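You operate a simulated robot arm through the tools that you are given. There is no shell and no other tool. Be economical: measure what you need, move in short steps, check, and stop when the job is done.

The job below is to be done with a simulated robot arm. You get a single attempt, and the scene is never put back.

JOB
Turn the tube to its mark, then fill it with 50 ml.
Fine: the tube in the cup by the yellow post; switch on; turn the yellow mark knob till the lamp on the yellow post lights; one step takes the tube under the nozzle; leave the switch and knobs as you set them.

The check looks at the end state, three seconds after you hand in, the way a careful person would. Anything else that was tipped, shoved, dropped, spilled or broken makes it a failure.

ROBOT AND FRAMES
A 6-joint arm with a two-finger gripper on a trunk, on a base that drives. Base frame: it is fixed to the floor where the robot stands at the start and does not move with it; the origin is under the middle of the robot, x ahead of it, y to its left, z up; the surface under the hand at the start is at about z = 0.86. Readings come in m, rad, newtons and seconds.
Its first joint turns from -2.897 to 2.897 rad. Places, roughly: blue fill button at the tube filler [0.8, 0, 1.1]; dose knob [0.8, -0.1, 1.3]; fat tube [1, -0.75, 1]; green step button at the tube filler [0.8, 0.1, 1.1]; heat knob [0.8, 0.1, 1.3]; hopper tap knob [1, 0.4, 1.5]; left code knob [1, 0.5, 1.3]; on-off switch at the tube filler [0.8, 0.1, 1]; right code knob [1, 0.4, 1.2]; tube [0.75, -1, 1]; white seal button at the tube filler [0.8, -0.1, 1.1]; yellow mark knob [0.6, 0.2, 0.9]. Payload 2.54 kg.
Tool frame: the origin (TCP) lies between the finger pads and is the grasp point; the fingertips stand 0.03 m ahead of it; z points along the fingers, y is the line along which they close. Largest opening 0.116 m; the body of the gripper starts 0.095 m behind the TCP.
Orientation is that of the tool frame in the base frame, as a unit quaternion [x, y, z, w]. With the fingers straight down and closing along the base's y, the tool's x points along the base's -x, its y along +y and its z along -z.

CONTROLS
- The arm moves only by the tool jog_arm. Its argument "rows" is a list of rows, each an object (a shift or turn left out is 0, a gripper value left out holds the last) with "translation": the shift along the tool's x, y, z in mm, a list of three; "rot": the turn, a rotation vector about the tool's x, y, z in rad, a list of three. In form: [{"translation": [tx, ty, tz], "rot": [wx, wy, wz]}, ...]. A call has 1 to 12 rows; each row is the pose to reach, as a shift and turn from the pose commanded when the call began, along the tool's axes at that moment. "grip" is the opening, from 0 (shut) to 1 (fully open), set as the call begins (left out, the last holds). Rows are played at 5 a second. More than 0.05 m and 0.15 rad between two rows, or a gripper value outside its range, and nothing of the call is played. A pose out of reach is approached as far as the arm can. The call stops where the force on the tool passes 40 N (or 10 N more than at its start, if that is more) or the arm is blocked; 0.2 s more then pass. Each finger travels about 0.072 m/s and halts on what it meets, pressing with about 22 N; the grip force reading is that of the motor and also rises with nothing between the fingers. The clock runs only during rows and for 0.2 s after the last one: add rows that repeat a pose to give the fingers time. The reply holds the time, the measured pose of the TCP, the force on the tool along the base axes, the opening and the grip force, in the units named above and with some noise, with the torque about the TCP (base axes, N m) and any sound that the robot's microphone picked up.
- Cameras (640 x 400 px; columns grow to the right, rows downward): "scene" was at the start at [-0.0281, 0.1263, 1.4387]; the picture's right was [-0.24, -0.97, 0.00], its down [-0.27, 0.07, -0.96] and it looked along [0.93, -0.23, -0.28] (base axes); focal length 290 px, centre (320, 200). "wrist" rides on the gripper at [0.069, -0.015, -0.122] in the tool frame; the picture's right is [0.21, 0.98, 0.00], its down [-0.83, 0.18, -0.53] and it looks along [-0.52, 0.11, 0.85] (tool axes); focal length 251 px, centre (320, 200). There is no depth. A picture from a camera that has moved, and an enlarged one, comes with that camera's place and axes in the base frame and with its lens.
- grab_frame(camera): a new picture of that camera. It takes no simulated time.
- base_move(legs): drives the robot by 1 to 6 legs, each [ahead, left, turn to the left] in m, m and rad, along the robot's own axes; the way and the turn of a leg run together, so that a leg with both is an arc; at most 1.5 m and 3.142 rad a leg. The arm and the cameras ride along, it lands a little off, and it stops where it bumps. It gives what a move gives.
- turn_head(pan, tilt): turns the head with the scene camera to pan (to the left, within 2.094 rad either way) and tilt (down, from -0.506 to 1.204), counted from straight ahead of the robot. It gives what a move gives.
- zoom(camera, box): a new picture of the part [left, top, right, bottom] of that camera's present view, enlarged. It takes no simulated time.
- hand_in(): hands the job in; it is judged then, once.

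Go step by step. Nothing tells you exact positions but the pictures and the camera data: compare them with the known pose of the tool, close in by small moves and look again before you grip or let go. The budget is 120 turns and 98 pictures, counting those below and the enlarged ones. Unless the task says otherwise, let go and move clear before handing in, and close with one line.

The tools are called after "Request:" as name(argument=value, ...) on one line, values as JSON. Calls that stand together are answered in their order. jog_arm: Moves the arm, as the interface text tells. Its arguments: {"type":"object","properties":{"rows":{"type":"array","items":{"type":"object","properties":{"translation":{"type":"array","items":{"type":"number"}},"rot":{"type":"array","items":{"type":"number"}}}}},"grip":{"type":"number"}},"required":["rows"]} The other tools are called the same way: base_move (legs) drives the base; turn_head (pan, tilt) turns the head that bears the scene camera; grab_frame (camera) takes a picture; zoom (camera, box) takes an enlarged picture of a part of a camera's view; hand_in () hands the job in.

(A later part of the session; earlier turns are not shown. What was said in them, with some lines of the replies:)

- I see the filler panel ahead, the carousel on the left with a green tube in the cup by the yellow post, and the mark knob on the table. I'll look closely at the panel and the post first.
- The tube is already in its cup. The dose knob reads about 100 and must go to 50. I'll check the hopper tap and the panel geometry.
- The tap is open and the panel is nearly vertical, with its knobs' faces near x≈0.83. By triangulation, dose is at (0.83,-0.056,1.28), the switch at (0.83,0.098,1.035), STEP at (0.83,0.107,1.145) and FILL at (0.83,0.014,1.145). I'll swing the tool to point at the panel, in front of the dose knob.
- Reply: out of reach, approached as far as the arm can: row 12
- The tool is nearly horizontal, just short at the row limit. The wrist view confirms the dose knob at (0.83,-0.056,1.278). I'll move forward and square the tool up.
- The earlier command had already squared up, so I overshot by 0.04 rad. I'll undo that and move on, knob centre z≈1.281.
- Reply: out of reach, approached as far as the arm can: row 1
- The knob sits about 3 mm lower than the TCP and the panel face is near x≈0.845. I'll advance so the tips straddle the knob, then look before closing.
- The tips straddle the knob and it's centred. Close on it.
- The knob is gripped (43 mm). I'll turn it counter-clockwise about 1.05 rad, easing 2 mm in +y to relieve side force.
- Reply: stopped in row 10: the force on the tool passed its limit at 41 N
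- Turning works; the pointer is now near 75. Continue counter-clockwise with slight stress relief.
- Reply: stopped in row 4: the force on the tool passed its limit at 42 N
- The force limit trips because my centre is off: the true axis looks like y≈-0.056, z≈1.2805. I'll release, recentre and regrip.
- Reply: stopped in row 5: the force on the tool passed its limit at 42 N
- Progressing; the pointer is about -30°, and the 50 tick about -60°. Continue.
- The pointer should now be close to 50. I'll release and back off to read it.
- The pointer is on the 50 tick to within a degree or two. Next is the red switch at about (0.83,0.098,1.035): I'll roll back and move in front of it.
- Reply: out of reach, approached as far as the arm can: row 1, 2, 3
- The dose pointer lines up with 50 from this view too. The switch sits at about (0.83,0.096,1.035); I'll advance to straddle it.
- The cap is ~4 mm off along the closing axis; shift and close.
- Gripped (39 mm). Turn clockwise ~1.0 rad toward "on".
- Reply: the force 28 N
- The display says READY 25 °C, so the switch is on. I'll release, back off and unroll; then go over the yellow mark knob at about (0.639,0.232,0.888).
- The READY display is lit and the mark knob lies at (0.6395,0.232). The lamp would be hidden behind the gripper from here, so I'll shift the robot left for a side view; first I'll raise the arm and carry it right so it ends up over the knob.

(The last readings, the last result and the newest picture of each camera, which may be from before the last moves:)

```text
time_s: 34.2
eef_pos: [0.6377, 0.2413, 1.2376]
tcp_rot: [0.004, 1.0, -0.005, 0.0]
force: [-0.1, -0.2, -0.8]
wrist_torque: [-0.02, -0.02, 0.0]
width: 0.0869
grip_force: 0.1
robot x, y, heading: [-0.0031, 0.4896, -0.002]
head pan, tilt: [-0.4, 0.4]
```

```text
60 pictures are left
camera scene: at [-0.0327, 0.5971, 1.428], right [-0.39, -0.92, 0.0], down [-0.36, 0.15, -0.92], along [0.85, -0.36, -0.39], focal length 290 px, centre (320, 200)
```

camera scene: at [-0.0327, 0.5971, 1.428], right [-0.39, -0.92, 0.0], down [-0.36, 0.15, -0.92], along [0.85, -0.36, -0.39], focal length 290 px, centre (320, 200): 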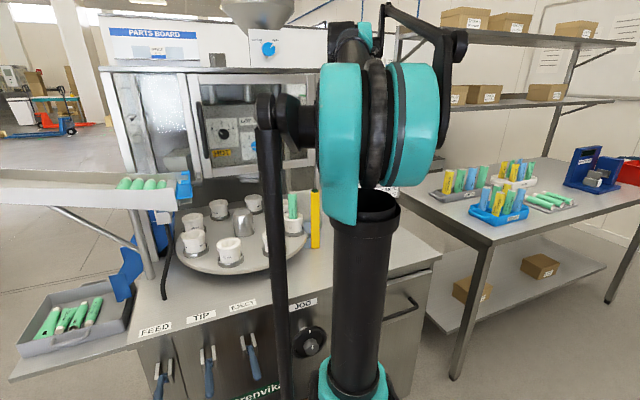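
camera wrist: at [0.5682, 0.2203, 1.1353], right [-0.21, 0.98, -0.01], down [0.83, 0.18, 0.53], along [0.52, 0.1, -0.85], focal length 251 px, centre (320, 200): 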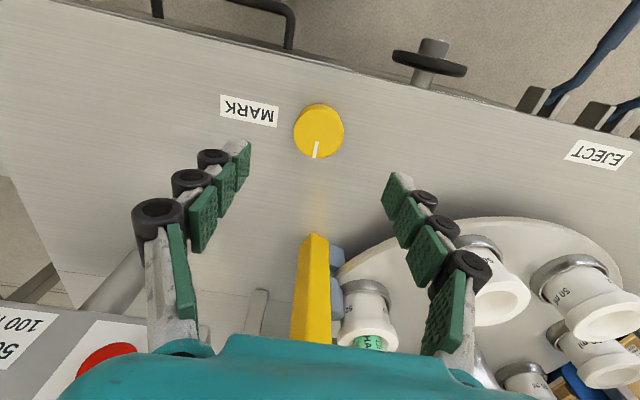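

The post is visible from here. Lower the gripper over the mark knob and check.

Request:
jog_arm(rows=[{"translation": [-2, -9, 50]}, {"translation": [-2, -9, 100]}, {"translation": [-2, -9, 150]}, {"translation": [-2, -9, 200]}, {"translation": [-2, -9, 250]}, {"translation": [-2, -9, 290]}, {"translation": [-2, -9, 290]}])

Request:
grab_frame(camera="wrist")

Request:
grab_frame(camera="scene")

```text
refused: row 1 steps farther than a row can; nothing moved
```

```text
59 pictures are left
camera wrist: at [0.5684, 0.2284, 1.3601], right [-0.21, 0.98, -0.01], down [0.83, 0.18, 0.53], along [0.52, 0.1, -0.85], focal length 251 px, centre (320, 200)
```

wrist: 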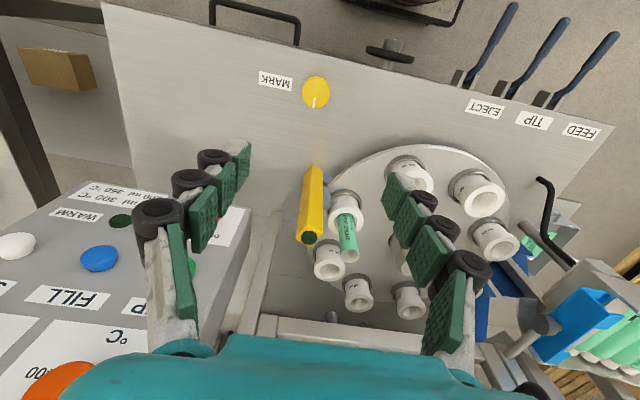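

```text
58 pictures are left
camera scene: at [-0.0327, 0.5971, 1.428], right [-0.39, -0.92, 0.0], down [-0.36, 0.15, -0.92], along [0.85, -0.36, -0.39], focal length 290 px, centre (320, 200)
```

scene: 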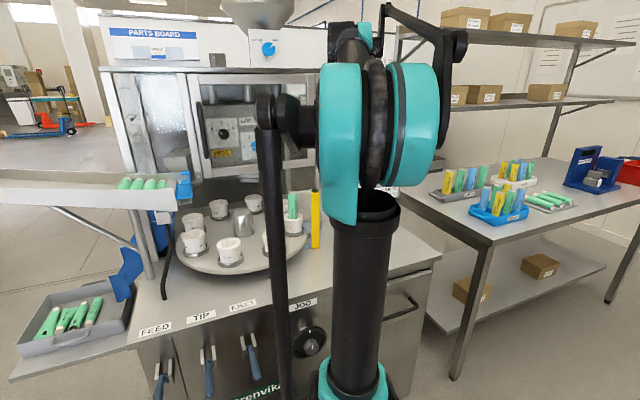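

Row one was slightly too long; resend in shorter steps.

Request:
jog_arm(rows=[{"translation": [-1, -5, 40]}, {"translation": [-2, -9, 85]}, {"translation": [-2, -9, 130]}, {"translation": [-2, -9, 175]}, {"translation": [-2, -9, 220]}, {"translation": [-2, -9, 260]}, {"translation": [-2, -9, 295]}, {"translation": [-2, -9, 295]}])

Request:
grab_frame(camera="wrist")

Request:
grab_frame(camera="scene")

```text
time_s: 36.0
eef_pos: [0.639, 0.2284, 0.9411]
tcp_rot: [0.004, 1.0, -0.004, -0.001]
force: [-0.8, 0.0, -0.1]
wrist_torque: [-0.03, -0.01, -0.01]
width: 0.087
grip_force: 0.0
robot x, y, heading: [0.0022, 0.4858, -0.002]
head pan, tilt: [-0.4, 0.4]
```

```text
57 pictures are left
camera wrist: at [0.5684, 0.2152, 1.0643], right [-0.21, 0.98, -0.01], down [0.83, 0.18, 0.53], along [0.52, 0.1, -0.85], focal length 251 px, centre (320, 200)
```

wrist: 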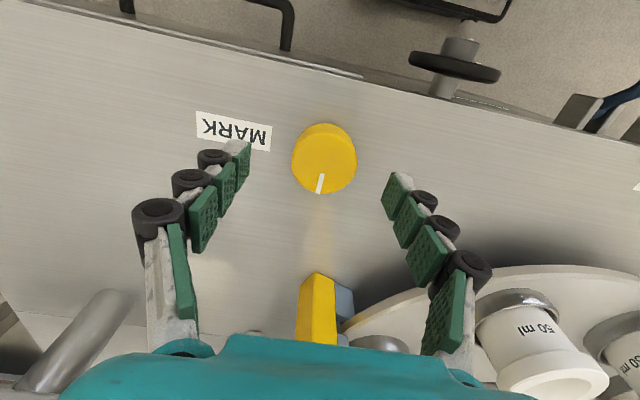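

```text
56 pictures are left
camera scene: at [-0.0328, 0.597, 1.428], right [-0.39, -0.92, 0.0], down [-0.36, 0.15, -0.92], along [0.85, -0.36, -0.39], focal length 290 px, centre (320, 200)
```

scene: 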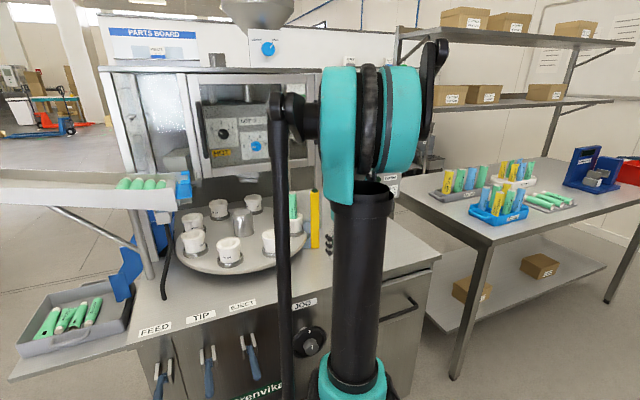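

The lamp on the post is visible past the arm. Align on the knob, lower, and zoom on the tube to find its mark.

Request:
jog_arm(rows=[{"translation": [-2, 3, 15]}, {"translation": [-2, 3, 30]}, {"translation": [-2, 3, 42]}, {"translation": [-2, 3, 42]}])

Request:
grab_frame(camera="wrist")

Request:
zoom(camera="scene", box=[260, 170, 350, 260])

```text
time_s: 37.0
eef_pos: [0.6409, 0.2314, 0.9032]
tcp_rot: [0.005, 1.0, -0.004, -0.001]
force: [0.2, 0.3, -0.5]
wrist_torque: [0.01, 0.04, 0.02]
width: 0.0869
grip_force: 0.0
robot x, y, heading: [-0.0021, 0.4848, 0.0]
head pan, tilt: [-0.4, 0.4]
```

```text
55 pictures are left
camera wrist: at [0.5705, 0.2179, 1.0246], right [-0.21, 0.98, -0.01], down [0.83, 0.18, 0.53], along [0.52, 0.1, -0.85], focal length 251 px, centre (320, 200)
```

wrist: 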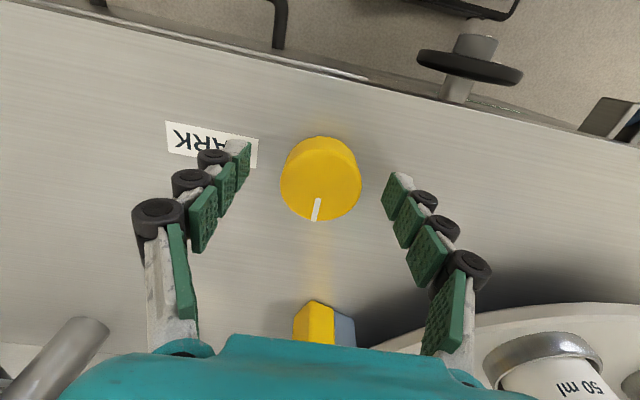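

```text
4.44 times, centred on (305, 215) of scene
camera zoom: at [-0.0328, 0.597, 1.428], right [-0.39, -0.92, 0.0], down [-0.36, 0.15, -0.92], along [0.85, -0.36, -0.39], focal length 1289 px, centre (387, 133)
```

zoom: 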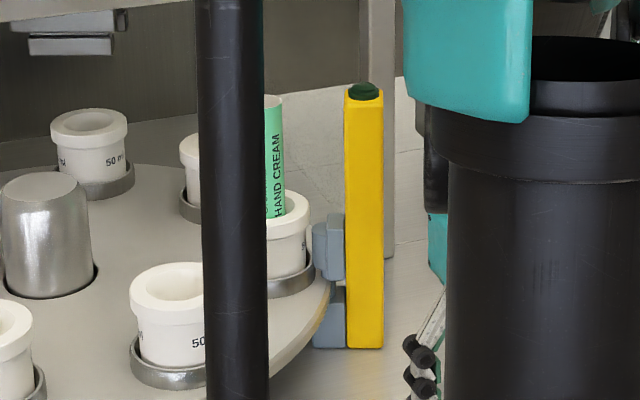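

Well centred. Close on the knob.

Request:
jog_arm(rows=[{"translation": [0, 0, 3]}, {"translation": [0, 0, 3]}, {"translation": [0, 0, 3]}, {"translation": [0, 0, 3]}], grip=0.25)

Request:
jog_arm(rows=[{"rot": [0, 0, 0.1]}, {"rot": [0, 0, 0.2]}, {"rot": [0, 0, 0.3]}])

Request:
zoom(camera="scene", box=[260, 170, 350, 260])

Request:
grab_frame(camera="wrist")

```text
time_s: 38.0
eef_pos: [0.6411, 0.233, 0.8982]
tcp_rot: [0.004, 1.0, -0.005, 0.0]
force: [1.1, 11.7, 4.8]
wrist_torque: [0.54, 0.02, 0.06]
width: 0.0491
grip_force: 45.0
robot x, y, heading: [-0.0011, 0.4838, 0.003]
head pan, tilt: [-0.4, 0.4]
```

```text
time_s: 38.9
eef_pos: [0.6425, 0.2333, 0.8978]
tcp_rot: [0.155, 0.988, -0.004, -0.001]
force: [-6.1, 19.3, 20.8]
wrist_torque: [1.08, 1.01, 0.06]
width: 0.049
grip_force: 45.0
robot x, y, heading: [0.0003, 0.4841, -0.003]
head pan, tilt: [-0.4, 0.4]
```

```text
4.44 times, centred on (305, 215) of scene
camera zoom: at [-0.0336, 0.5981, 1.4279], right [-0.39, -0.92, 0.0], down [-0.36, 0.15, -0.92], along [0.85, -0.36, -0.39], focal length 1289 px, centre (387, 133)
```

zoom: 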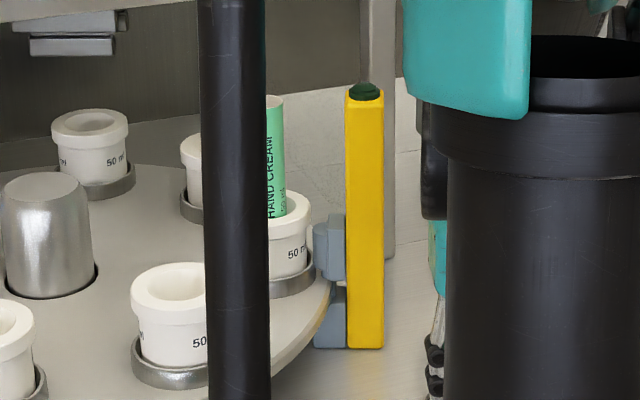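

```text
52 pictures are left
camera wrist: at [0.5699, 0.2418, 1.0208], right [0.09, 1.0, -0.01], down [0.84, -0.07, 0.53], along [0.53, -0.06, -0.85], focal length 251 px, centre (320, 200)
```

wrist: 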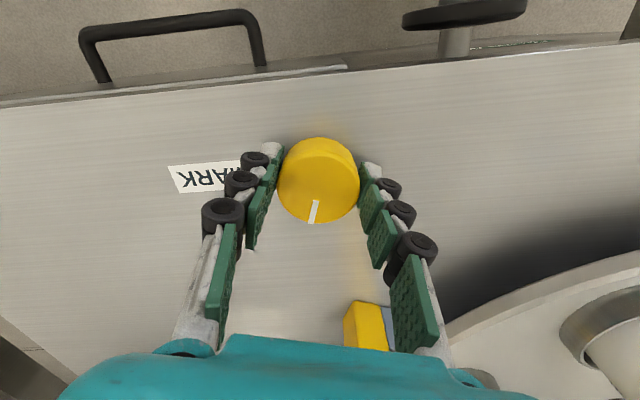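

The tube turned with the knob, clockwise; the lamp isn't lit yet. Continue in small steps with force relief.

Request:
jog_arm(rows=[{"translation": [0, 1.3, -1], "rot": [0, 0, 0.1]}, {"translation": [0, 1.3, -1], "rot": [0, 0, 0.2]}, {"translation": [0, 1.3, -1], "rot": [0, 0, 0.28]}])

Request:
zoom(camera="scene", box=[260, 170, 350, 260])

```text
time_s: 39.6
eef_pos: [0.6421, 0.2347, 0.8973]
tcp_rot: [0.291, 0.957, -0.005, 0.0]
force: [-7.3, 22.0, -5.7]
wrist_torque: [0.69, 0.75, 0.09]
width: 0.0488
grip_force: 45.6
robot x, y, heading: [-0.0007, 0.4813, -0.001]
head pan, tilt: [-0.4, 0.4]
```

```text
4.44 times, centred on (305, 215) of scene
camera zoom: at [-0.0329, 0.5978, 1.428], right [-0.39, -0.92, 0.0], down [-0.36, 0.15, -0.92], along [0.85, -0.36, -0.39], focal length 1289 px, centre (387, 133)
```

zoom: 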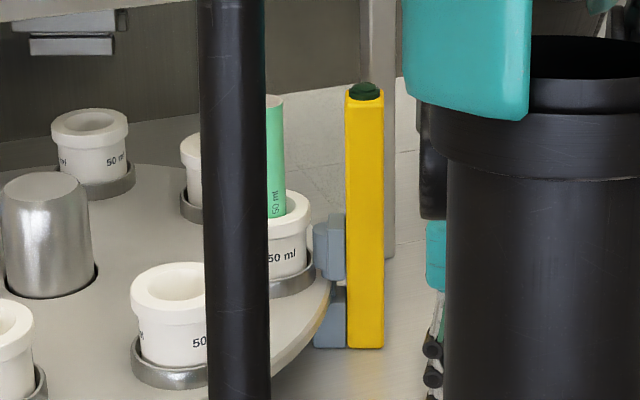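

Request:
jog_arm(rows=[{"translation": [0, 1.5, 0], "rot": [0, 0, 0.1]}, {"translation": [0, 1.5, 0], "rot": [0, 0, 0.2]}, {"translation": [0, 1.5, 0], "rot": [0, 0, 0.28]}])

Request:
zoom(camera="scene", box=[260, 170, 350, 260])

```text
time_s: 40.3
eef_pos: [0.6419, 0.2351, 0.898]
tcp_rot: [0.388, 0.922, -0.004, 0.0]
force: [1.5, 3.0, 1.8]
wrist_torque: [-0.12, 0.09, 0.0]
width: 0.0486
grip_force: 45.3
robot x, y, heading: [0.0024, 0.4858, 0.003]
head pan, tilt: [-0.4, 0.4]
stopped in row 3: the force on the tool passed its limit at 40 N (the readings are from after the stop); the commanded pose is now the measured one
```

```text
4.44 times, centred on (305, 215) of scene
camera zoom: at [-0.0329, 0.5973, 1.428], right [-0.39, -0.92, 0.0], down [-0.36, 0.15, -0.92], along [0.85, -0.36, -0.39], focal length 1289 px, centre (387, 133)
```

zoom: 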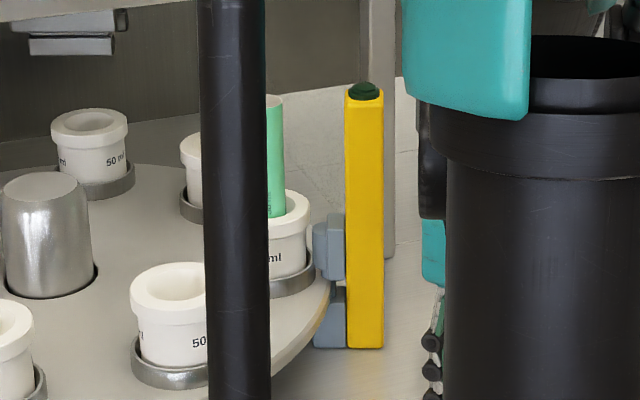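

Command reset relieved the stress; continue.

Request:
jog_arm(rows=[{"rot": [0, 0, 0.12]}, {"rot": [0, 0, 0.24]}, {"rot": [0, 0, 0.34]}])

Request:
zoom(camera="scene", box=[260, 170, 350, 260])

```text
time_s: 41.1
eef_pos: [0.6437, 0.2364, 0.8989]
tcp_rot: [0.539, 0.842, -0.004, 0.0]
force: [14.9, 10.1, 7.6]
wrist_torque: [0.56, -0.38, 0.08]
width: 0.0488
grip_force: 44.4
robot x, y, heading: [0.0042, 0.4856, 0.002]
head pan, tilt: [-0.4, 0.4]
```

```text
4.44 times, centred on (305, 215) of scene
camera zoom: at [-0.0324, 0.5976, 1.428], right [-0.39, -0.92, 0.0], down [-0.36, 0.15, -0.92], along [0.85, -0.36, -0.39], focal length 1289 px, centre (387, 133)
```

zoom: 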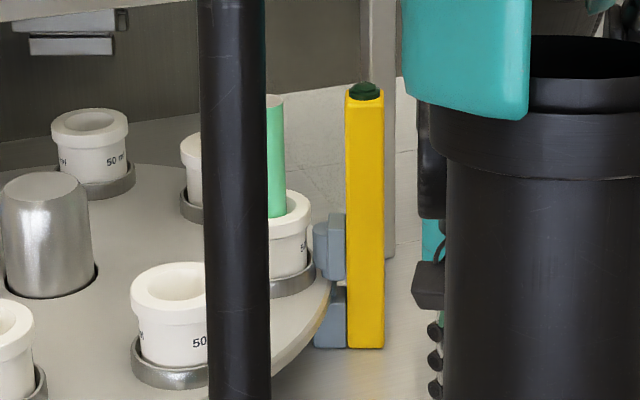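

Request:
jog_arm(rows=[{"translation": [0.2, 1.4, -0.5], "rot": [0, 0, 0.12]}, {"translation": [0.2, 1.4, -0.5], "rot": [0, 0, 0.24]}, {"translation": [0.2, 1.4, -0.5], "rot": [0, 0, 0.34]}])

Request:
zoom(camera="scene", box=[260, 170, 350, 260])

```text
time_s: 41.9
eef_pos: [0.644, 0.2372, 0.8986]
tcp_rot: [0.673, 0.739, -0.004, 0.001]
force: [19.2, 16.2, -20.8]
wrist_torque: [0.72, -0.28, 0.11]
width: 0.0488
grip_force: 45.4
robot x, y, heading: [0.0001, 0.4852, 0.001]
head pan, tilt: [-0.4, 0.4]
```

```text
4.44 times, centred on (305, 215) of scene
camera zoom: at [-0.0315, 0.5975, 1.428], right [-0.39, -0.92, 0.0], down [-0.36, 0.15, -0.92], along [0.85, -0.36, -0.39], focal length 1289 px, centre (387, 133)
```

zoom: 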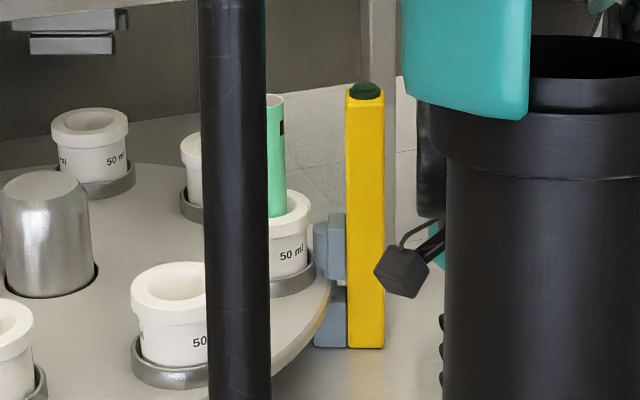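

A dark mark has appeared on the tube's right edge near the top, just past the post side. So I overshot; I'll turn back counter-clockwise in small steps.

Request:
jog_arm(rows=[{"translation": [1, 1.6, 0.7], "rot": [0, 0, -0.1]}, {"translation": [1, 1.6, 0.7], "rot": [0, 0, -0.2]}, {"translation": [1, 1.6, 0.7], "rot": [0, 0, -0.3]}])

Request:
zoom(camera="scene", box=[290, 180, 350, 220])

Request:
jog_arm(rows=[{"rot": [0, 0, -0.08]}])

Request:
zoom(camera="scene", box=[290, 180, 350, 220])

```text
time_s: 42.7
eef_pos: [0.6432, 0.2353, 0.9002]
tcp_rot: [0.554, 0.833, -0.006, 0.001]
force: [-0.5, 2.9, 14.1]
wrist_torque: [-0.29, -0.42, 0.01]
width: 0.049
grip_force: 44.9
robot x, y, heading: [0.0014, 0.4863, -0.001]
head pan, tilt: [-0.4, 0.4]
```

```text
10.00 times, centred on (320, 200) of scene
camera zoom: at [-0.0334, 0.5974, 1.428], right [-0.39, -0.92, 0.0], down [-0.36, 0.15, -0.92], along [0.85, -0.36, -0.39], focal length 2900 px, centre (320, 200)
```

zoom: 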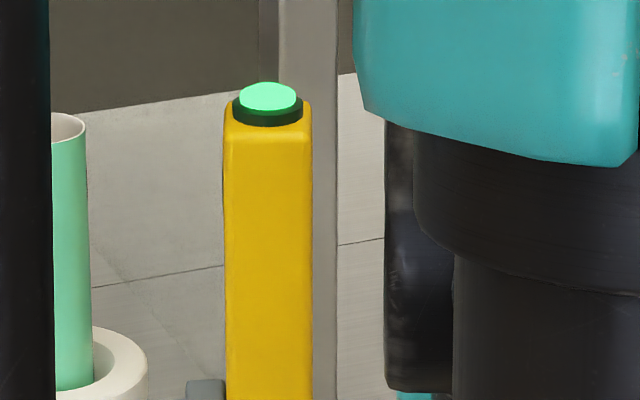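

```text
time_s: 43.1
eef_pos: [0.6434, 0.2358, 0.8979]
tcp_rot: [0.522, 0.853, -0.005, 0.0]
force: [-11.5, -3.7, 31.2]
wrist_torque: [-0.49, 0.28, -0.03]
width: 0.0489
grip_force: 44.8
robot x, y, heading: [0.0022, 0.4878, -0.005]
head pan, tilt: [-0.4, 0.4]
```

```text
10.00 times, centred on (320, 200) of scene
camera zoom: at [-0.0343, 0.5973, 1.428], right [-0.39, -0.92, 0.0], down [-0.36, 0.15, -0.92], along [0.85, -0.36, -0.39], focal length 2900 px, centre (320, 200)
```

zoom: 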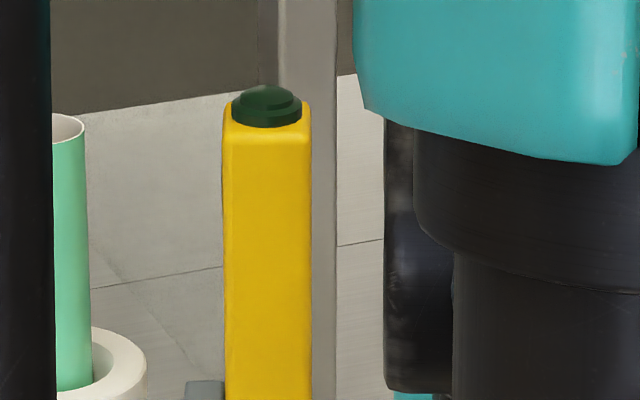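

The lamp lit after the first step and went out after the second. Step back clockwise.

Request:
jog_arm(rows=[{"translation": [0, 0, -1], "rot": [0, 0, 0.05]}, {"translation": [0, 0, -1], "rot": [0, 0, 0.11]}])

Request:
zoom(camera="scene", box=[290, 180, 350, 220])

```text
time_s: 43.7
eef_pos: [0.6435, 0.235, 0.8984]
tcp_rot: [0.568, 0.823, -0.005, 0.001]
force: [-15.3, -12.1, 6.2]
wrist_torque: [-0.62, 0.95, -0.07]
width: 0.049
grip_force: 44.8
robot x, y, heading: [0.0024, 0.4837, -0.005]
head pan, tilt: [-0.4, 0.4]
```

```text
10.00 times, centred on (320, 200) of scene
camera zoom: at [-0.0336, 0.5966, 1.428], right [-0.39, -0.92, 0.0], down [-0.36, 0.15, -0.92], along [0.85, -0.36, -0.39], focal length 2900 px, centre (320, 200)
```

zoom: 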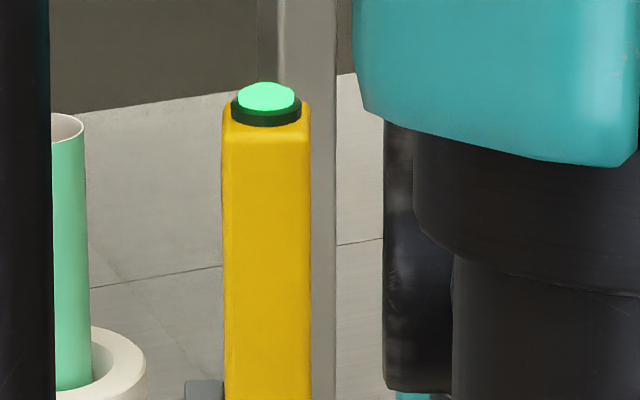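

Lit. Nudge slightly further inside the window while relieving side force, and check.

Request:
jog_arm(rows=[{"translation": [-0.5, -1.5, 0], "rot": [0, 0, 0.03]}])

Request:
zoom(camera="scene", box=[290, 180, 350, 220])

```text
time_s: 44.1
eef_pos: [0.6436, 0.2366, 0.8988]
tcp_rot: [0.579, 0.815, -0.004, 0.001]
force: [-14.8, -0.5, -4.6]
wrist_torque: [-0.69, 0.27, -0.09]
width: 0.0489
grip_force: 44.4
robot x, y, heading: [0.003, 0.4821, -0.004]
head pan, tilt: [-0.4, 0.4]
```

```text
10.00 times, centred on (320, 200) of scene
camera zoom: at [-0.0332, 0.5971, 1.428], right [-0.39, -0.92, 0.0], down [-0.36, 0.15, -0.92], along [0.85, -0.36, -0.39], focal length 2900 px, centre (320, 200)
```

zoom: 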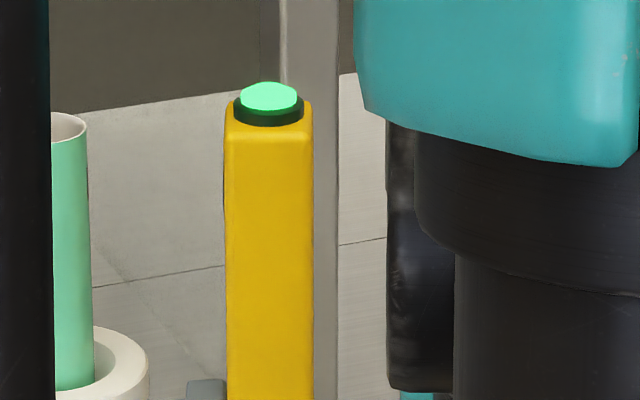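

Still lit. Open the gripper and lift straight up, then check the lamp again.

Request:
jog_arm(rows=[{"translation": [0, 0, 0]}, {"translation": [0, 0, 0]}, {"translation": [0, 0, -20]}, {"translation": [0, 0, -60]}, {"translation": [0, 0, -105]}, {"translation": [0, 0, -150]}, {"translation": [0, 0, -195]}, {"translation": [0, 0, -240]}], grip=0.72)

Request:
zoom(camera="scene", box=[260, 170, 350, 260])

```text
time_s: 45.9
eef_pos: [0.6451, 0.2383, 1.1401]
tcp_rot: [0.579, 0.815, -0.005, 0.001]
force: [-0.3, -0.1, -0.5]
wrist_torque: [0.05, 0.02, 0.01]
width: 0.0835
grip_force: 0.0
robot x, y, heading: [0.0008, 0.4842, 0.001]
head pan, tilt: [-0.4, 0.4]
```

```text
4.44 times, centred on (305, 215) of scene
camera zoom: at [-0.0328, 0.5971, 1.428], right [-0.39, -0.92, 0.0], down [-0.36, 0.15, -0.92], along [0.85, -0.36, -0.39], focal length 1289 px, centre (387, 133)
```

zoom: 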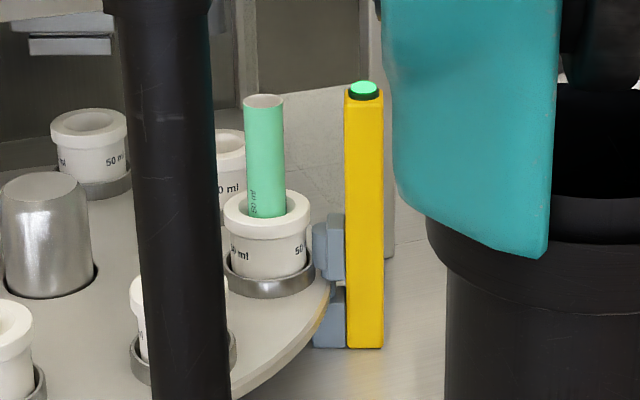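

The lamp stays lit after release. Now unroll, close the fingers, and drive back right in front of the panel.

Request:
jog_arm(rows=[{"translation": [0, 0, -6], "rot": [0, 0, -0.123]}, {"translation": [0, 0, -12], "rot": [0, 0, -0.246]}, {"translation": [0, 0, -18], "rot": [0, 0, -0.37]}, {"translation": [0, 0, -24], "rot": [0, 0, -0.493]}, {"translation": [0, 0, -30], "rot": [0, 0, -0.616]}, {"translation": [0, 0, -36], "rot": [0, 0, -0.74]}, {"translation": [0, 0, -42], "rot": [0, 0, -0.863]}, {"translation": [0, 0, -48], "rot": [0, 0, -0.986]}, {"translation": [0, 0, -54], "rot": [0, 0, -1.11]}, {"translation": [0, 0, -60], "rot": [0, 0, -1.235]}], grip=0)

Request:
base_move(legs=[[0, -0.48, 0]])

Request:
turn_head(pan=0.351, tilt=0.25)

Request:
grab_frame(camera="scene")

```text
time_s: 48.1
eef_pos: [0.6443, 0.2374, 1.1984]
tcp_rot: [0.0, 1.0, -0.005, -0.002]
force: [0.3, -1.3, -0.2]
wrist_torque: [0.03, 0.0, -0.02]
width: 0.0002
grip_force: 22.4
robot x, y, heading: [-0.0002, 0.4821, 0.001]
head pan, tilt: [-0.4, 0.4]
```

```text
time_s: 50.9
eef_pos: [0.6404, -0.2394, 1.1984]
tcp_rot: [0.006, 1.0, -0.004, -0.002]
force: [0.3, 0.1, 0.7]
wrist_torque: [0.02, 0.02, -0.02]
width: 0.0
grip_force: 22.7
robot x, y, heading: [-0.0005, 0.0091, -0.009]
head pan, tilt: [-0.4, 0.4]
```

```text
time_s: 52.0
eef_pos: [0.6405, -0.2407, 1.199]
tcp_rot: [0.005, 1.0, -0.005, -0.002]
force: [-0.7, 0.0, -0.1]
wrist_torque: [-0.01, -0.01, 0.01]
width: 0.0
grip_force: 22.4
robot x, y, heading: [-0.0002, 0.013, -0.012]
head pan, tilt: [0.351, 0.25]
```

```text
42 pictures are left
camera scene: at [-0.0312, 0.1941, 1.442], right [0.34, -0.94, 0.0], down [-0.23, -0.08, -0.97], along [0.91, 0.32, -0.25], focal length 290 px, centre (320, 200)
```

scene: 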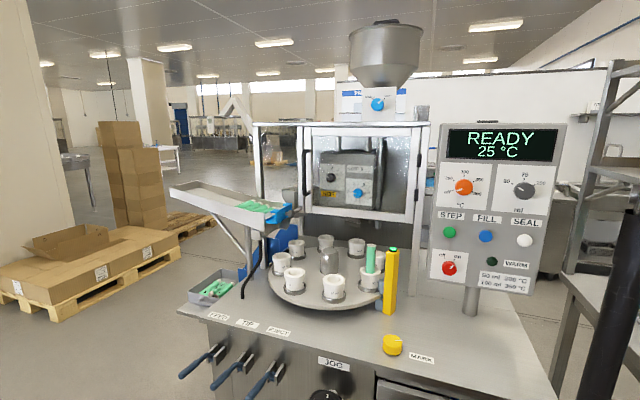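

Lamp still lit and display READY. Rotate the closed gripper to horizontal and bring it in front of STEP.

Request:
jog_arm(rows=[{"translation": [-4, 29, 4], "rot": [0, -0.131, 0]}, {"translation": [-8, 58, 9], "rot": [0, -0.262, 0]}, {"translation": [-12, 87, 13], "rot": [0, -0.393, 0]}, {"translation": [-17, 116, 18], "rot": [0, -0.524, 0]}, {"translation": [-21, 145, 22], "rot": [0, -0.654, 0]}, {"translation": [-25, 174, 27], "rot": [0, -0.785, 0]}, {"translation": [-29, 203, 31], "rot": [0, -0.916, 0]}, {"translation": [-33, 232, 36], "rot": [0, -1.047, 0]}, {"translation": [-38, 261, 40], "rot": [0, -1.178, 0]}, {"translation": [-42, 290, 45], "rot": [0, -1.309, 0]}, {"translation": [-46, 319, 50], "rot": [0, -1.44, 0]}, {"translation": [-50, 347, 54], "rot": [0, -1.571, 0]}])

Request:
grab_frame(camera="wrist")

```text
time_s: 54.6
eef_pos: [0.6948, 0.107, 1.1378]
tcp_rot: [0.0, 0.708, -0.007, 0.706]
force: [-0.7, 0.0, -0.4]
wrist_torque: [0.04, -0.03, 0.02]
width: 0.0001
grip_force: 22.0
robot x, y, heading: [-0.001, 0.0101, -0.004]
head pan, tilt: [0.351, 0.25]
```

```text
41 pictures are left
camera wrist: at [0.5719, 0.0924, 1.07], right [0.01, 0.97, -0.22], down [-0.53, 0.19, 0.83], along [0.85, 0.11, 0.52], focal length 251 px, centre (320, 200)
```

wrist: 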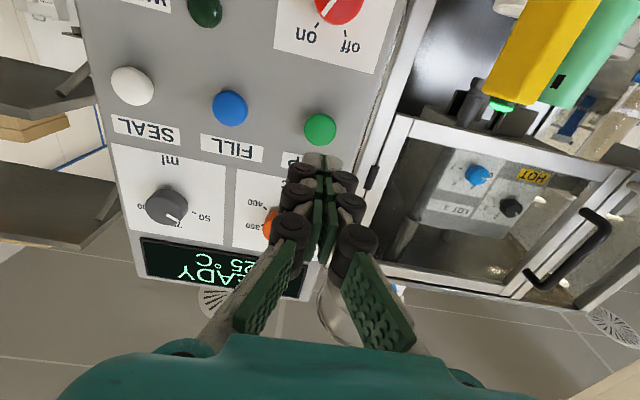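

STEP is at (0.83,0.107,1.1445). Line up with the tips about 15 mm short.

Request:
jog_arm(rows=[{"translation": [-6.5, 0, 30]}, {"translation": [-6.5, 0, 60]}, {"translation": [-6.5, 0, 88]}, {"translation": [-6.5, 0, 88]}])

Request:
grab_frame(camera="wrist")

Request:
zoom(camera="scene", box=[420, 200, 520, 290])

```text
time_s: 55.6
eef_pos: [0.7856, 0.1052, 1.1445]
tcp_rot: [0.001, 0.708, -0.006, 0.706]
force: [0.7, -0.5, -0.3]
wrist_torque: [0.02, -0.01, -0.01]
width: 0.0001
grip_force: 21.7
robot x, y, heading: [0.001, 0.017, -0.007]
head pan, tilt: [0.351, 0.25]
```

```text
40 pictures are left
camera wrist: at [0.6618, 0.0915, 1.077], right [0.01, 0.97, -0.22], down [-0.53, 0.19, 0.83], along [0.85, 0.11, 0.52], focal length 251 px, centre (320, 200)
```

wrist: 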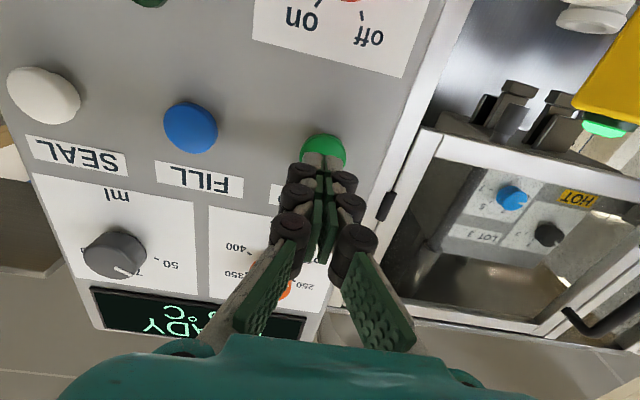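

```text
4.44 times, centred on (470, 245) of scene
camera zoom: at [-0.0312, 0.1942, 1.442], right [0.34, -0.94, 0.0], down [-0.23, -0.08, -0.97], along [0.91, 0.33, -0.25], focal length 1289 px, centre (-347, 0)
```

zoom: 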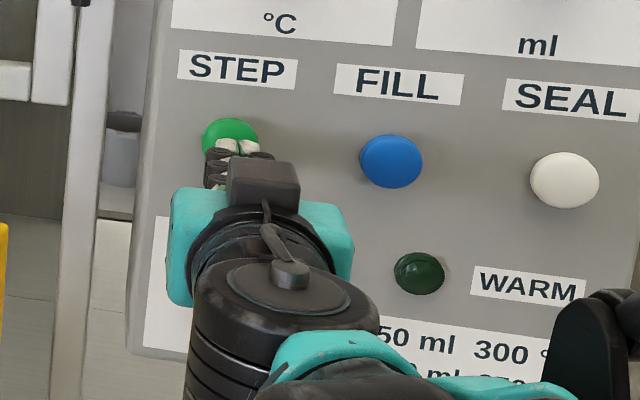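

Aligned with the green button. Press gently until a response.

Request:
jog_arm(rows=[{"translation": [0, 0, 6]}, {"translation": [0, 0, 10]}, {"translation": [0, 0, 12]}, {"translation": [0, 0, 14]}, {"translation": [0, 0, 16]}])

Request:
grab_frame(camera="scene")

```text
time_s: 56.8
eef_pos: [0.7993, 0.1067, 1.1476]
tcp_rot: [-0.001, 0.709, -0.005, 0.706]
force: [-0.1, 0.0, 0.2]
wrist_torque: [0.01, -0.01, 0.02]
width: 0.0
grip_force: 22.1
robot x, y, heading: [-0.0016, 0.0133, -0.01]
head pan, tilt: [0.351, 0.25]
```

```text
38 pictures are left
camera scene: at [-0.0312, 0.1942, 1.442], right [0.34, -0.94, 0.0], down [-0.23, -0.08, -0.97], along [0.91, 0.33, -0.25], focal length 290 px, centre (320, 200)
```

scene: 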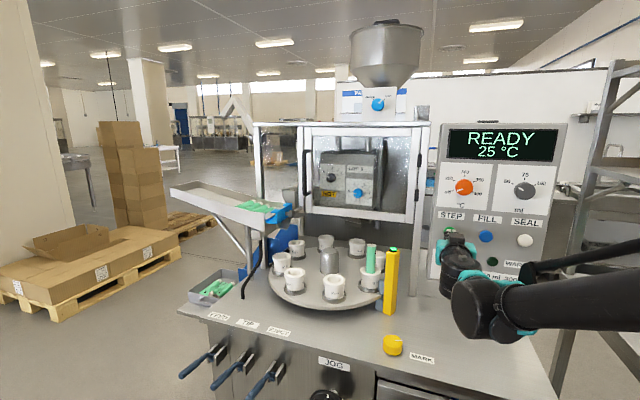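

No contact yet; go on in 2 mm increments.

Request:
jog_arm(rows=[{"translation": [0, 0, 2]}, {"translation": [0, 0, 4]}, {"translation": [0, 0, 6]}])

```text
time_s: 57.6
eef_pos: [0.8023, 0.1057, 1.1474]
tcp_rot: [0.0, 0.708, -0.005, 0.706]
force: [-1.0, 0.5, -0.6]
wrist_torque: [0.03, 0.02, 0.03]
width: 0.0
grip_force: 22.1
robot x, y, heading: [-0.0046, 0.0103, -0.008]
head pan, tilt: [0.351, 0.25]
```

Request:
jog_arm(rows=[{"translation": [1, 0, 2]}, {"translation": [2, 0, 4]}, {"translation": [2, 0, 6]}])

Request:
grab_frame(camera="wrist")

```text
time_s: 58.4
eef_pos: [0.8082, 0.1066, 1.1462]
tcp_rot: [0.0, 0.708, -0.006, 0.706]
force: [-3.6, 0.1, -1.6]
wrist_torque: [-0.03, 0.04, 0.01]
width: 0.0
grip_force: 28.6
robot x, y, heading: [-0.0041, 0.0143, -0.008]
head pan, tilt: [0.351, 0.25]
heard: click
```

```text
37 pictures are left
camera wrist: at [0.6847, 0.0916, 1.0769], right [0.01, 0.97, -0.22], down [-0.53, 0.19, 0.83], along [0.85, 0.11, 0.52], focal length 251 px, centre (320, 200)
```

wrist: 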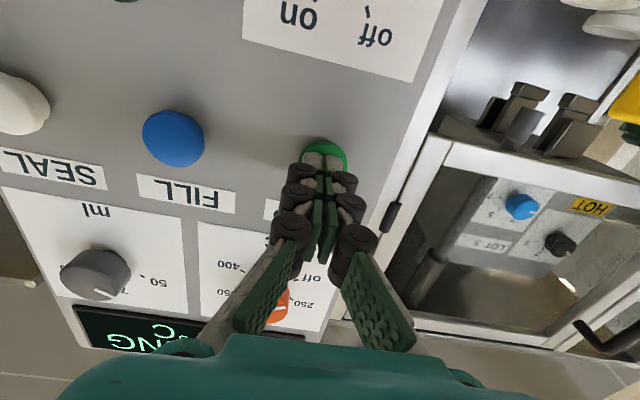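

A click, and the display is changing ("...ING"). Retreat now and watch the carousel.

Request:
jog_arm(rows=[{"translation": [0, 0, -25]}, {"translation": [0, 0, -50]}, {"translation": [0, 0, -50]}, {"translation": [0, 0, -50]}, {"translation": [0, 0, -50]}, {"translation": [0, 0, -50]}, {"translation": [0, 0, -50]}, {"translation": [0, 0, -50]}, {"translation": [0, 0, -50]}, {"translation": [0, 0, -50]}])

Request:
grab_frame(camera="scene")

```text
time_s: 60.6
eef_pos: [0.7592, 0.1064, 1.1442]
tcp_rot: [0.0, 0.708, -0.006, 0.706]
force: [0.8, 0.3, 0.0]
wrist_torque: [0.02, -0.02, 0.03]
width: 0.0
grip_force: 28.8
robot x, y, heading: [-0.0016, 0.0142, -0.008]
head pan, tilt: [0.351, 0.25]
```

```text
36 pictures are left
camera scene: at [-0.0312, 0.1942, 1.442], right [0.34, -0.94, 0.0], down [-0.23, -0.08, -0.97], along [0.91, 0.33, -0.25], focal length 290 px, centre (320, 200)
```

scene: 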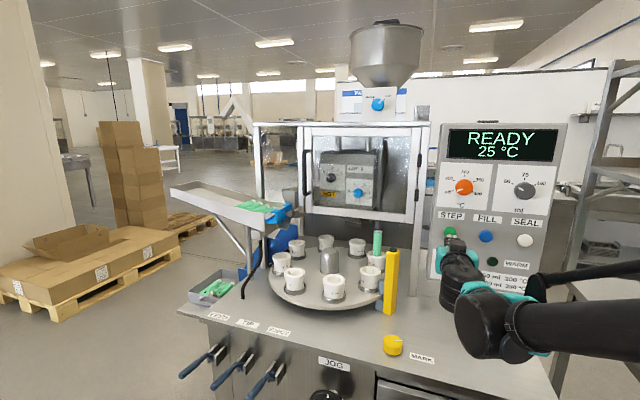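

Request:
zoom(camera="scene", box=[250, 120, 430, 320])

Request:
zoom(camera="scene", box=[340, 210, 420, 260])

```text
2.00 times, centred on (340, 220) of scene
camera zoom: at [-0.0312, 0.1942, 1.442], right [0.34, -0.94, 0.0], down [-0.23, -0.08, -0.97], along [0.91, 0.33, -0.25], focal length 580 px, centre (280, 160)
```

zoom: 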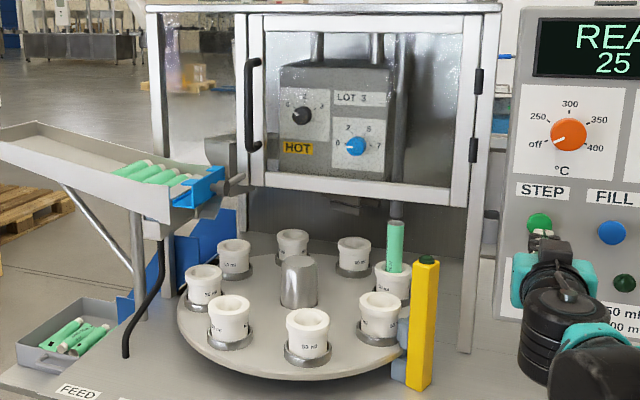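

```text
8.00 times, centred on (380, 235) of scene
camera zoom: at [-0.0312, 0.1942, 1.442], right [0.34, -0.94, 0.0], down [-0.23, -0.08, -0.97], along [0.91, 0.33, -0.25], focal length 2320 px, centre (-160, -80)
```

zoom: 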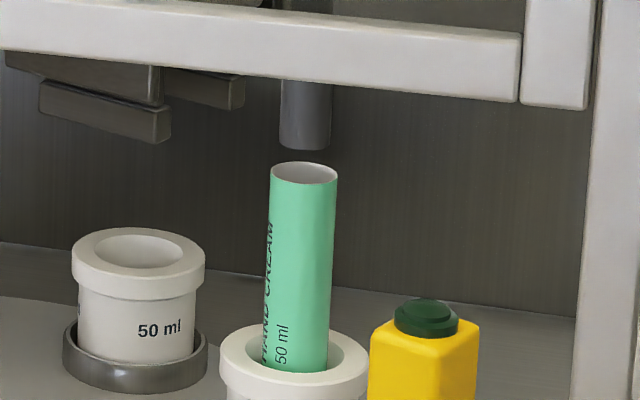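

The tube is now under the nozzle. Move over to FILL at (0.83,0.014,1.145).

Request:
jog_arm(rows=[{"translation": [0, -46, 0]}, {"translation": [0, -92, 0]}, {"translation": [0, -92, 15]}, {"translation": [0, -92, 32]}, {"translation": [0, -92, 32]}])

Request:
grab_frame(camera="wrist")

```text
time_s: 61.8
eef_pos: [0.7896, 0.0135, 1.1464]
tcp_rot: [0.0, 0.708, -0.006, 0.706]
force: [0.4, -0.3, 0.2]
wrist_torque: [0.0, 0.0, 0.0]
width: 0.0
grip_force: 28.9
robot x, y, heading: [-0.0027, 0.0136, -0.011]
head pan, tilt: [0.351, 0.25]
```

```text
33 pictures are left
camera wrist: at [0.666, -0.0003, 1.0782], right [0.01, 0.97, -0.22], down [-0.53, 0.19, 0.83], along [0.85, 0.11, 0.52], focal length 251 px, centre (320, 200)
```

wrist: 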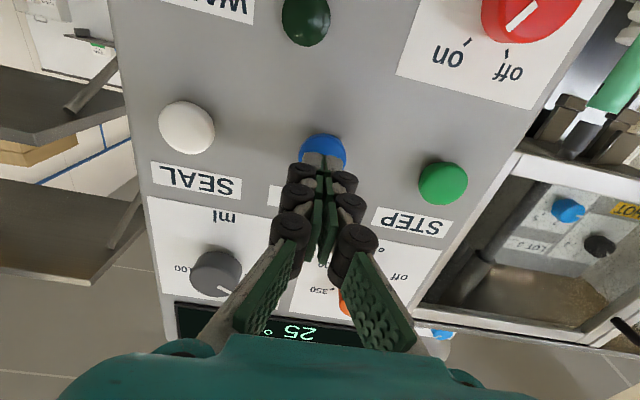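

Aligned on the blue button. Press once.

Request:
jog_arm(rows=[{"translation": [0, 0, 8]}, {"translation": [0, 0, 13]}, {"translation": [0, 0, 15]}, {"translation": [0, 0, 17]}, {"translation": [0, 0, 18.5]}])

```text
time_s: 63.0
eef_pos: [0.8086, 0.0151, 1.1467]
tcp_rot: [0.0, 0.708, -0.006, 0.706]
force: [-9.3, 1.7, 1.3]
wrist_torque: [0.01, -0.07, 0.06]
width: 0.0058
grip_force: 28.6
robot x, y, heading: [-0.0048, 0.0115, -0.011]
head pan, tilt: [0.351, 0.25]
heard: click
```

Click heard. Retreat and watch the filling.

Request:
jog_arm(rows=[{"translation": [0, 0, -25]}, {"translation": [0, 0, -60]}, {"translation": [0, 0, -90]}, {"translation": [0, 0, -90]}])

Request:
grab_frame(camera="scene")

Request:
jog_arm(rows=[{}, {}, {}, {}, {}, {}, {}, {}, {}, {}, {}, {}])

Request:
jog_arm(rows=[{}, {}, {}, {}, {}, {}, {}, {}, {}, {}, {}, {}])

Request:
grab_frame(camera="scene")

Request:
zoom(camera="scene", box=[340, 210, 420, 260])

Request:
zoom(camera="scene", box=[420, 115, 570, 300])

```text
time_s: 64.0
eef_pos: [0.7179, 0.0137, 1.1449]
tcp_rot: [0.0, 0.708, -0.006, 0.706]
force: [0.3, -1.5, -0.5]
wrist_torque: [-0.02, 0.03, 0.03]
width: 0.0001
grip_force: 28.4
robot x, y, heading: [-0.0002, 0.0182, -0.007]
head pan, tilt: [0.351, 0.25]
```

```text
32 pictures are left
camera scene: at [-0.0312, 0.1942, 1.442], right [0.34, -0.94, 0.0], down [-0.23, -0.08, -0.97], along [0.91, 0.33, -0.25], focal length 290 px, centre (320, 200)
```

scene: 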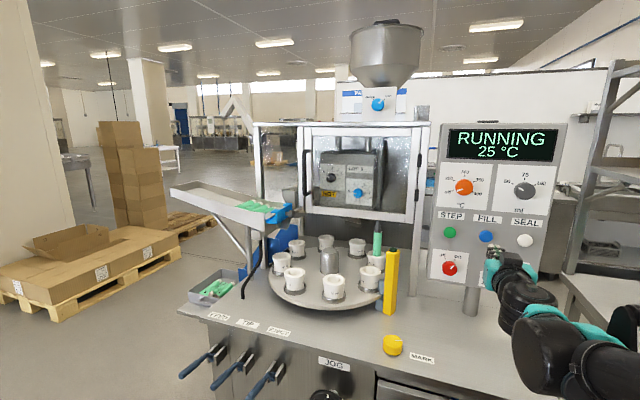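

```text
time_s: 66.6
eef_pos: [0.7186, 0.0139, 1.1455]
tcp_rot: [0.001, 0.708, -0.006, 0.706]
force: [-1.0, 0.6, 0.7]
wrist_torque: [0.02, -0.01, 0.01]
width: 0.0002
grip_force: 28.8
robot x, y, heading: [-0.0014, 0.0109, -0.008]
head pan, tilt: [0.351, 0.25]
```

```text
time_s: 69.2
eef_pos: [0.7184, 0.0142, 1.1463]
tcp_rot: [0.0, 0.709, -0.006, 0.706]
force: [-0.7, 0.0, -0.1]
wrist_torque: [-0.05, 0.0, 0.01]
width: 0.0
grip_force: 28.7
robot x, y, heading: [-0.0029, 0.014, -0.01]
head pan, tilt: [0.351, 0.25]
```

```text
31 pictures are left
camera scene: at [-0.0312, 0.1942, 1.442], right [0.34, -0.94, 0.0], down [-0.23, -0.08, -0.97], along [0.91, 0.33, -0.25], focal length 290 px, centre (320, 200)
```

scene: 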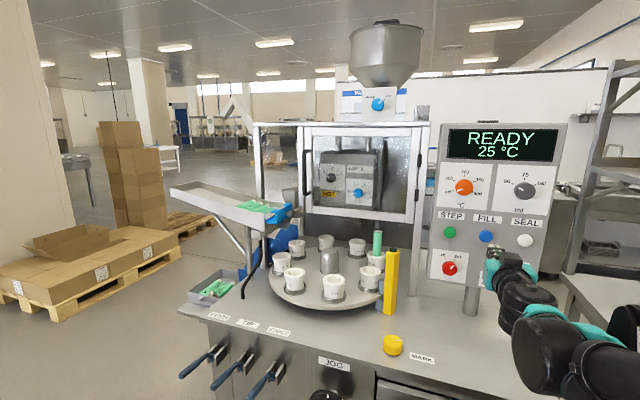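

```text
8.00 times, centred on (380, 235) of scene
camera zoom: at [-0.0312, 0.1942, 1.442], right [0.34, -0.94, 0.0], down [-0.23, -0.08, -0.97], along [0.91, 0.33, -0.25], focal length 2320 px, centre (-160, -80)
```

zoom: 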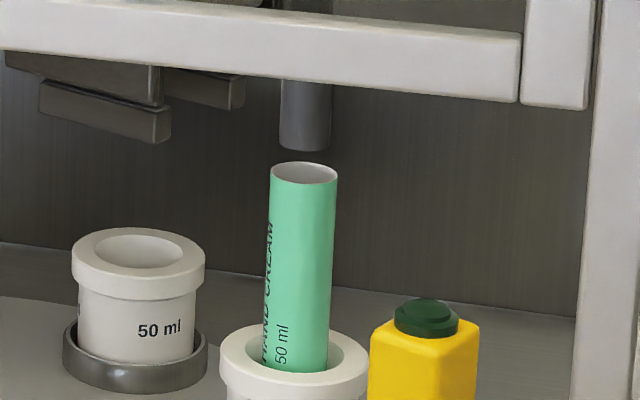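

```text
2.16 times, centred on (495, 208) of scene
camera zoom: at [-0.0312, 0.1942, 1.442], right [0.34, -0.94, 0.0], down [-0.23, -0.08, -0.97], along [0.91, 0.33, -0.25], focal length 627 px, centre (-58, 184)
```

zoom: 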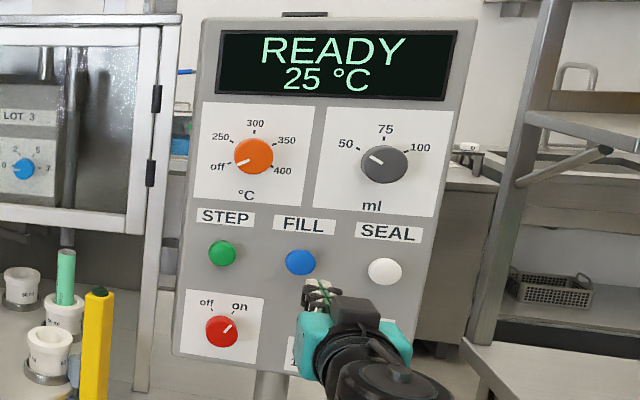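

The fill cycle ran once (RUNNING, then READY). The dose points to 50, the switch is on, the heat and tap are untouched, and the arm is clear with the tube under the nozzle and nothing spilled. Handing in.

Request:
hand_in()

```text
The job is handed in.
```

I turned the tube until the lamp on the yellow post lit, took it one step to the nozzle, and ran the fill once with the dose at 50 ml. I saw no spill, but I couldn't see inside the tube to check the level.
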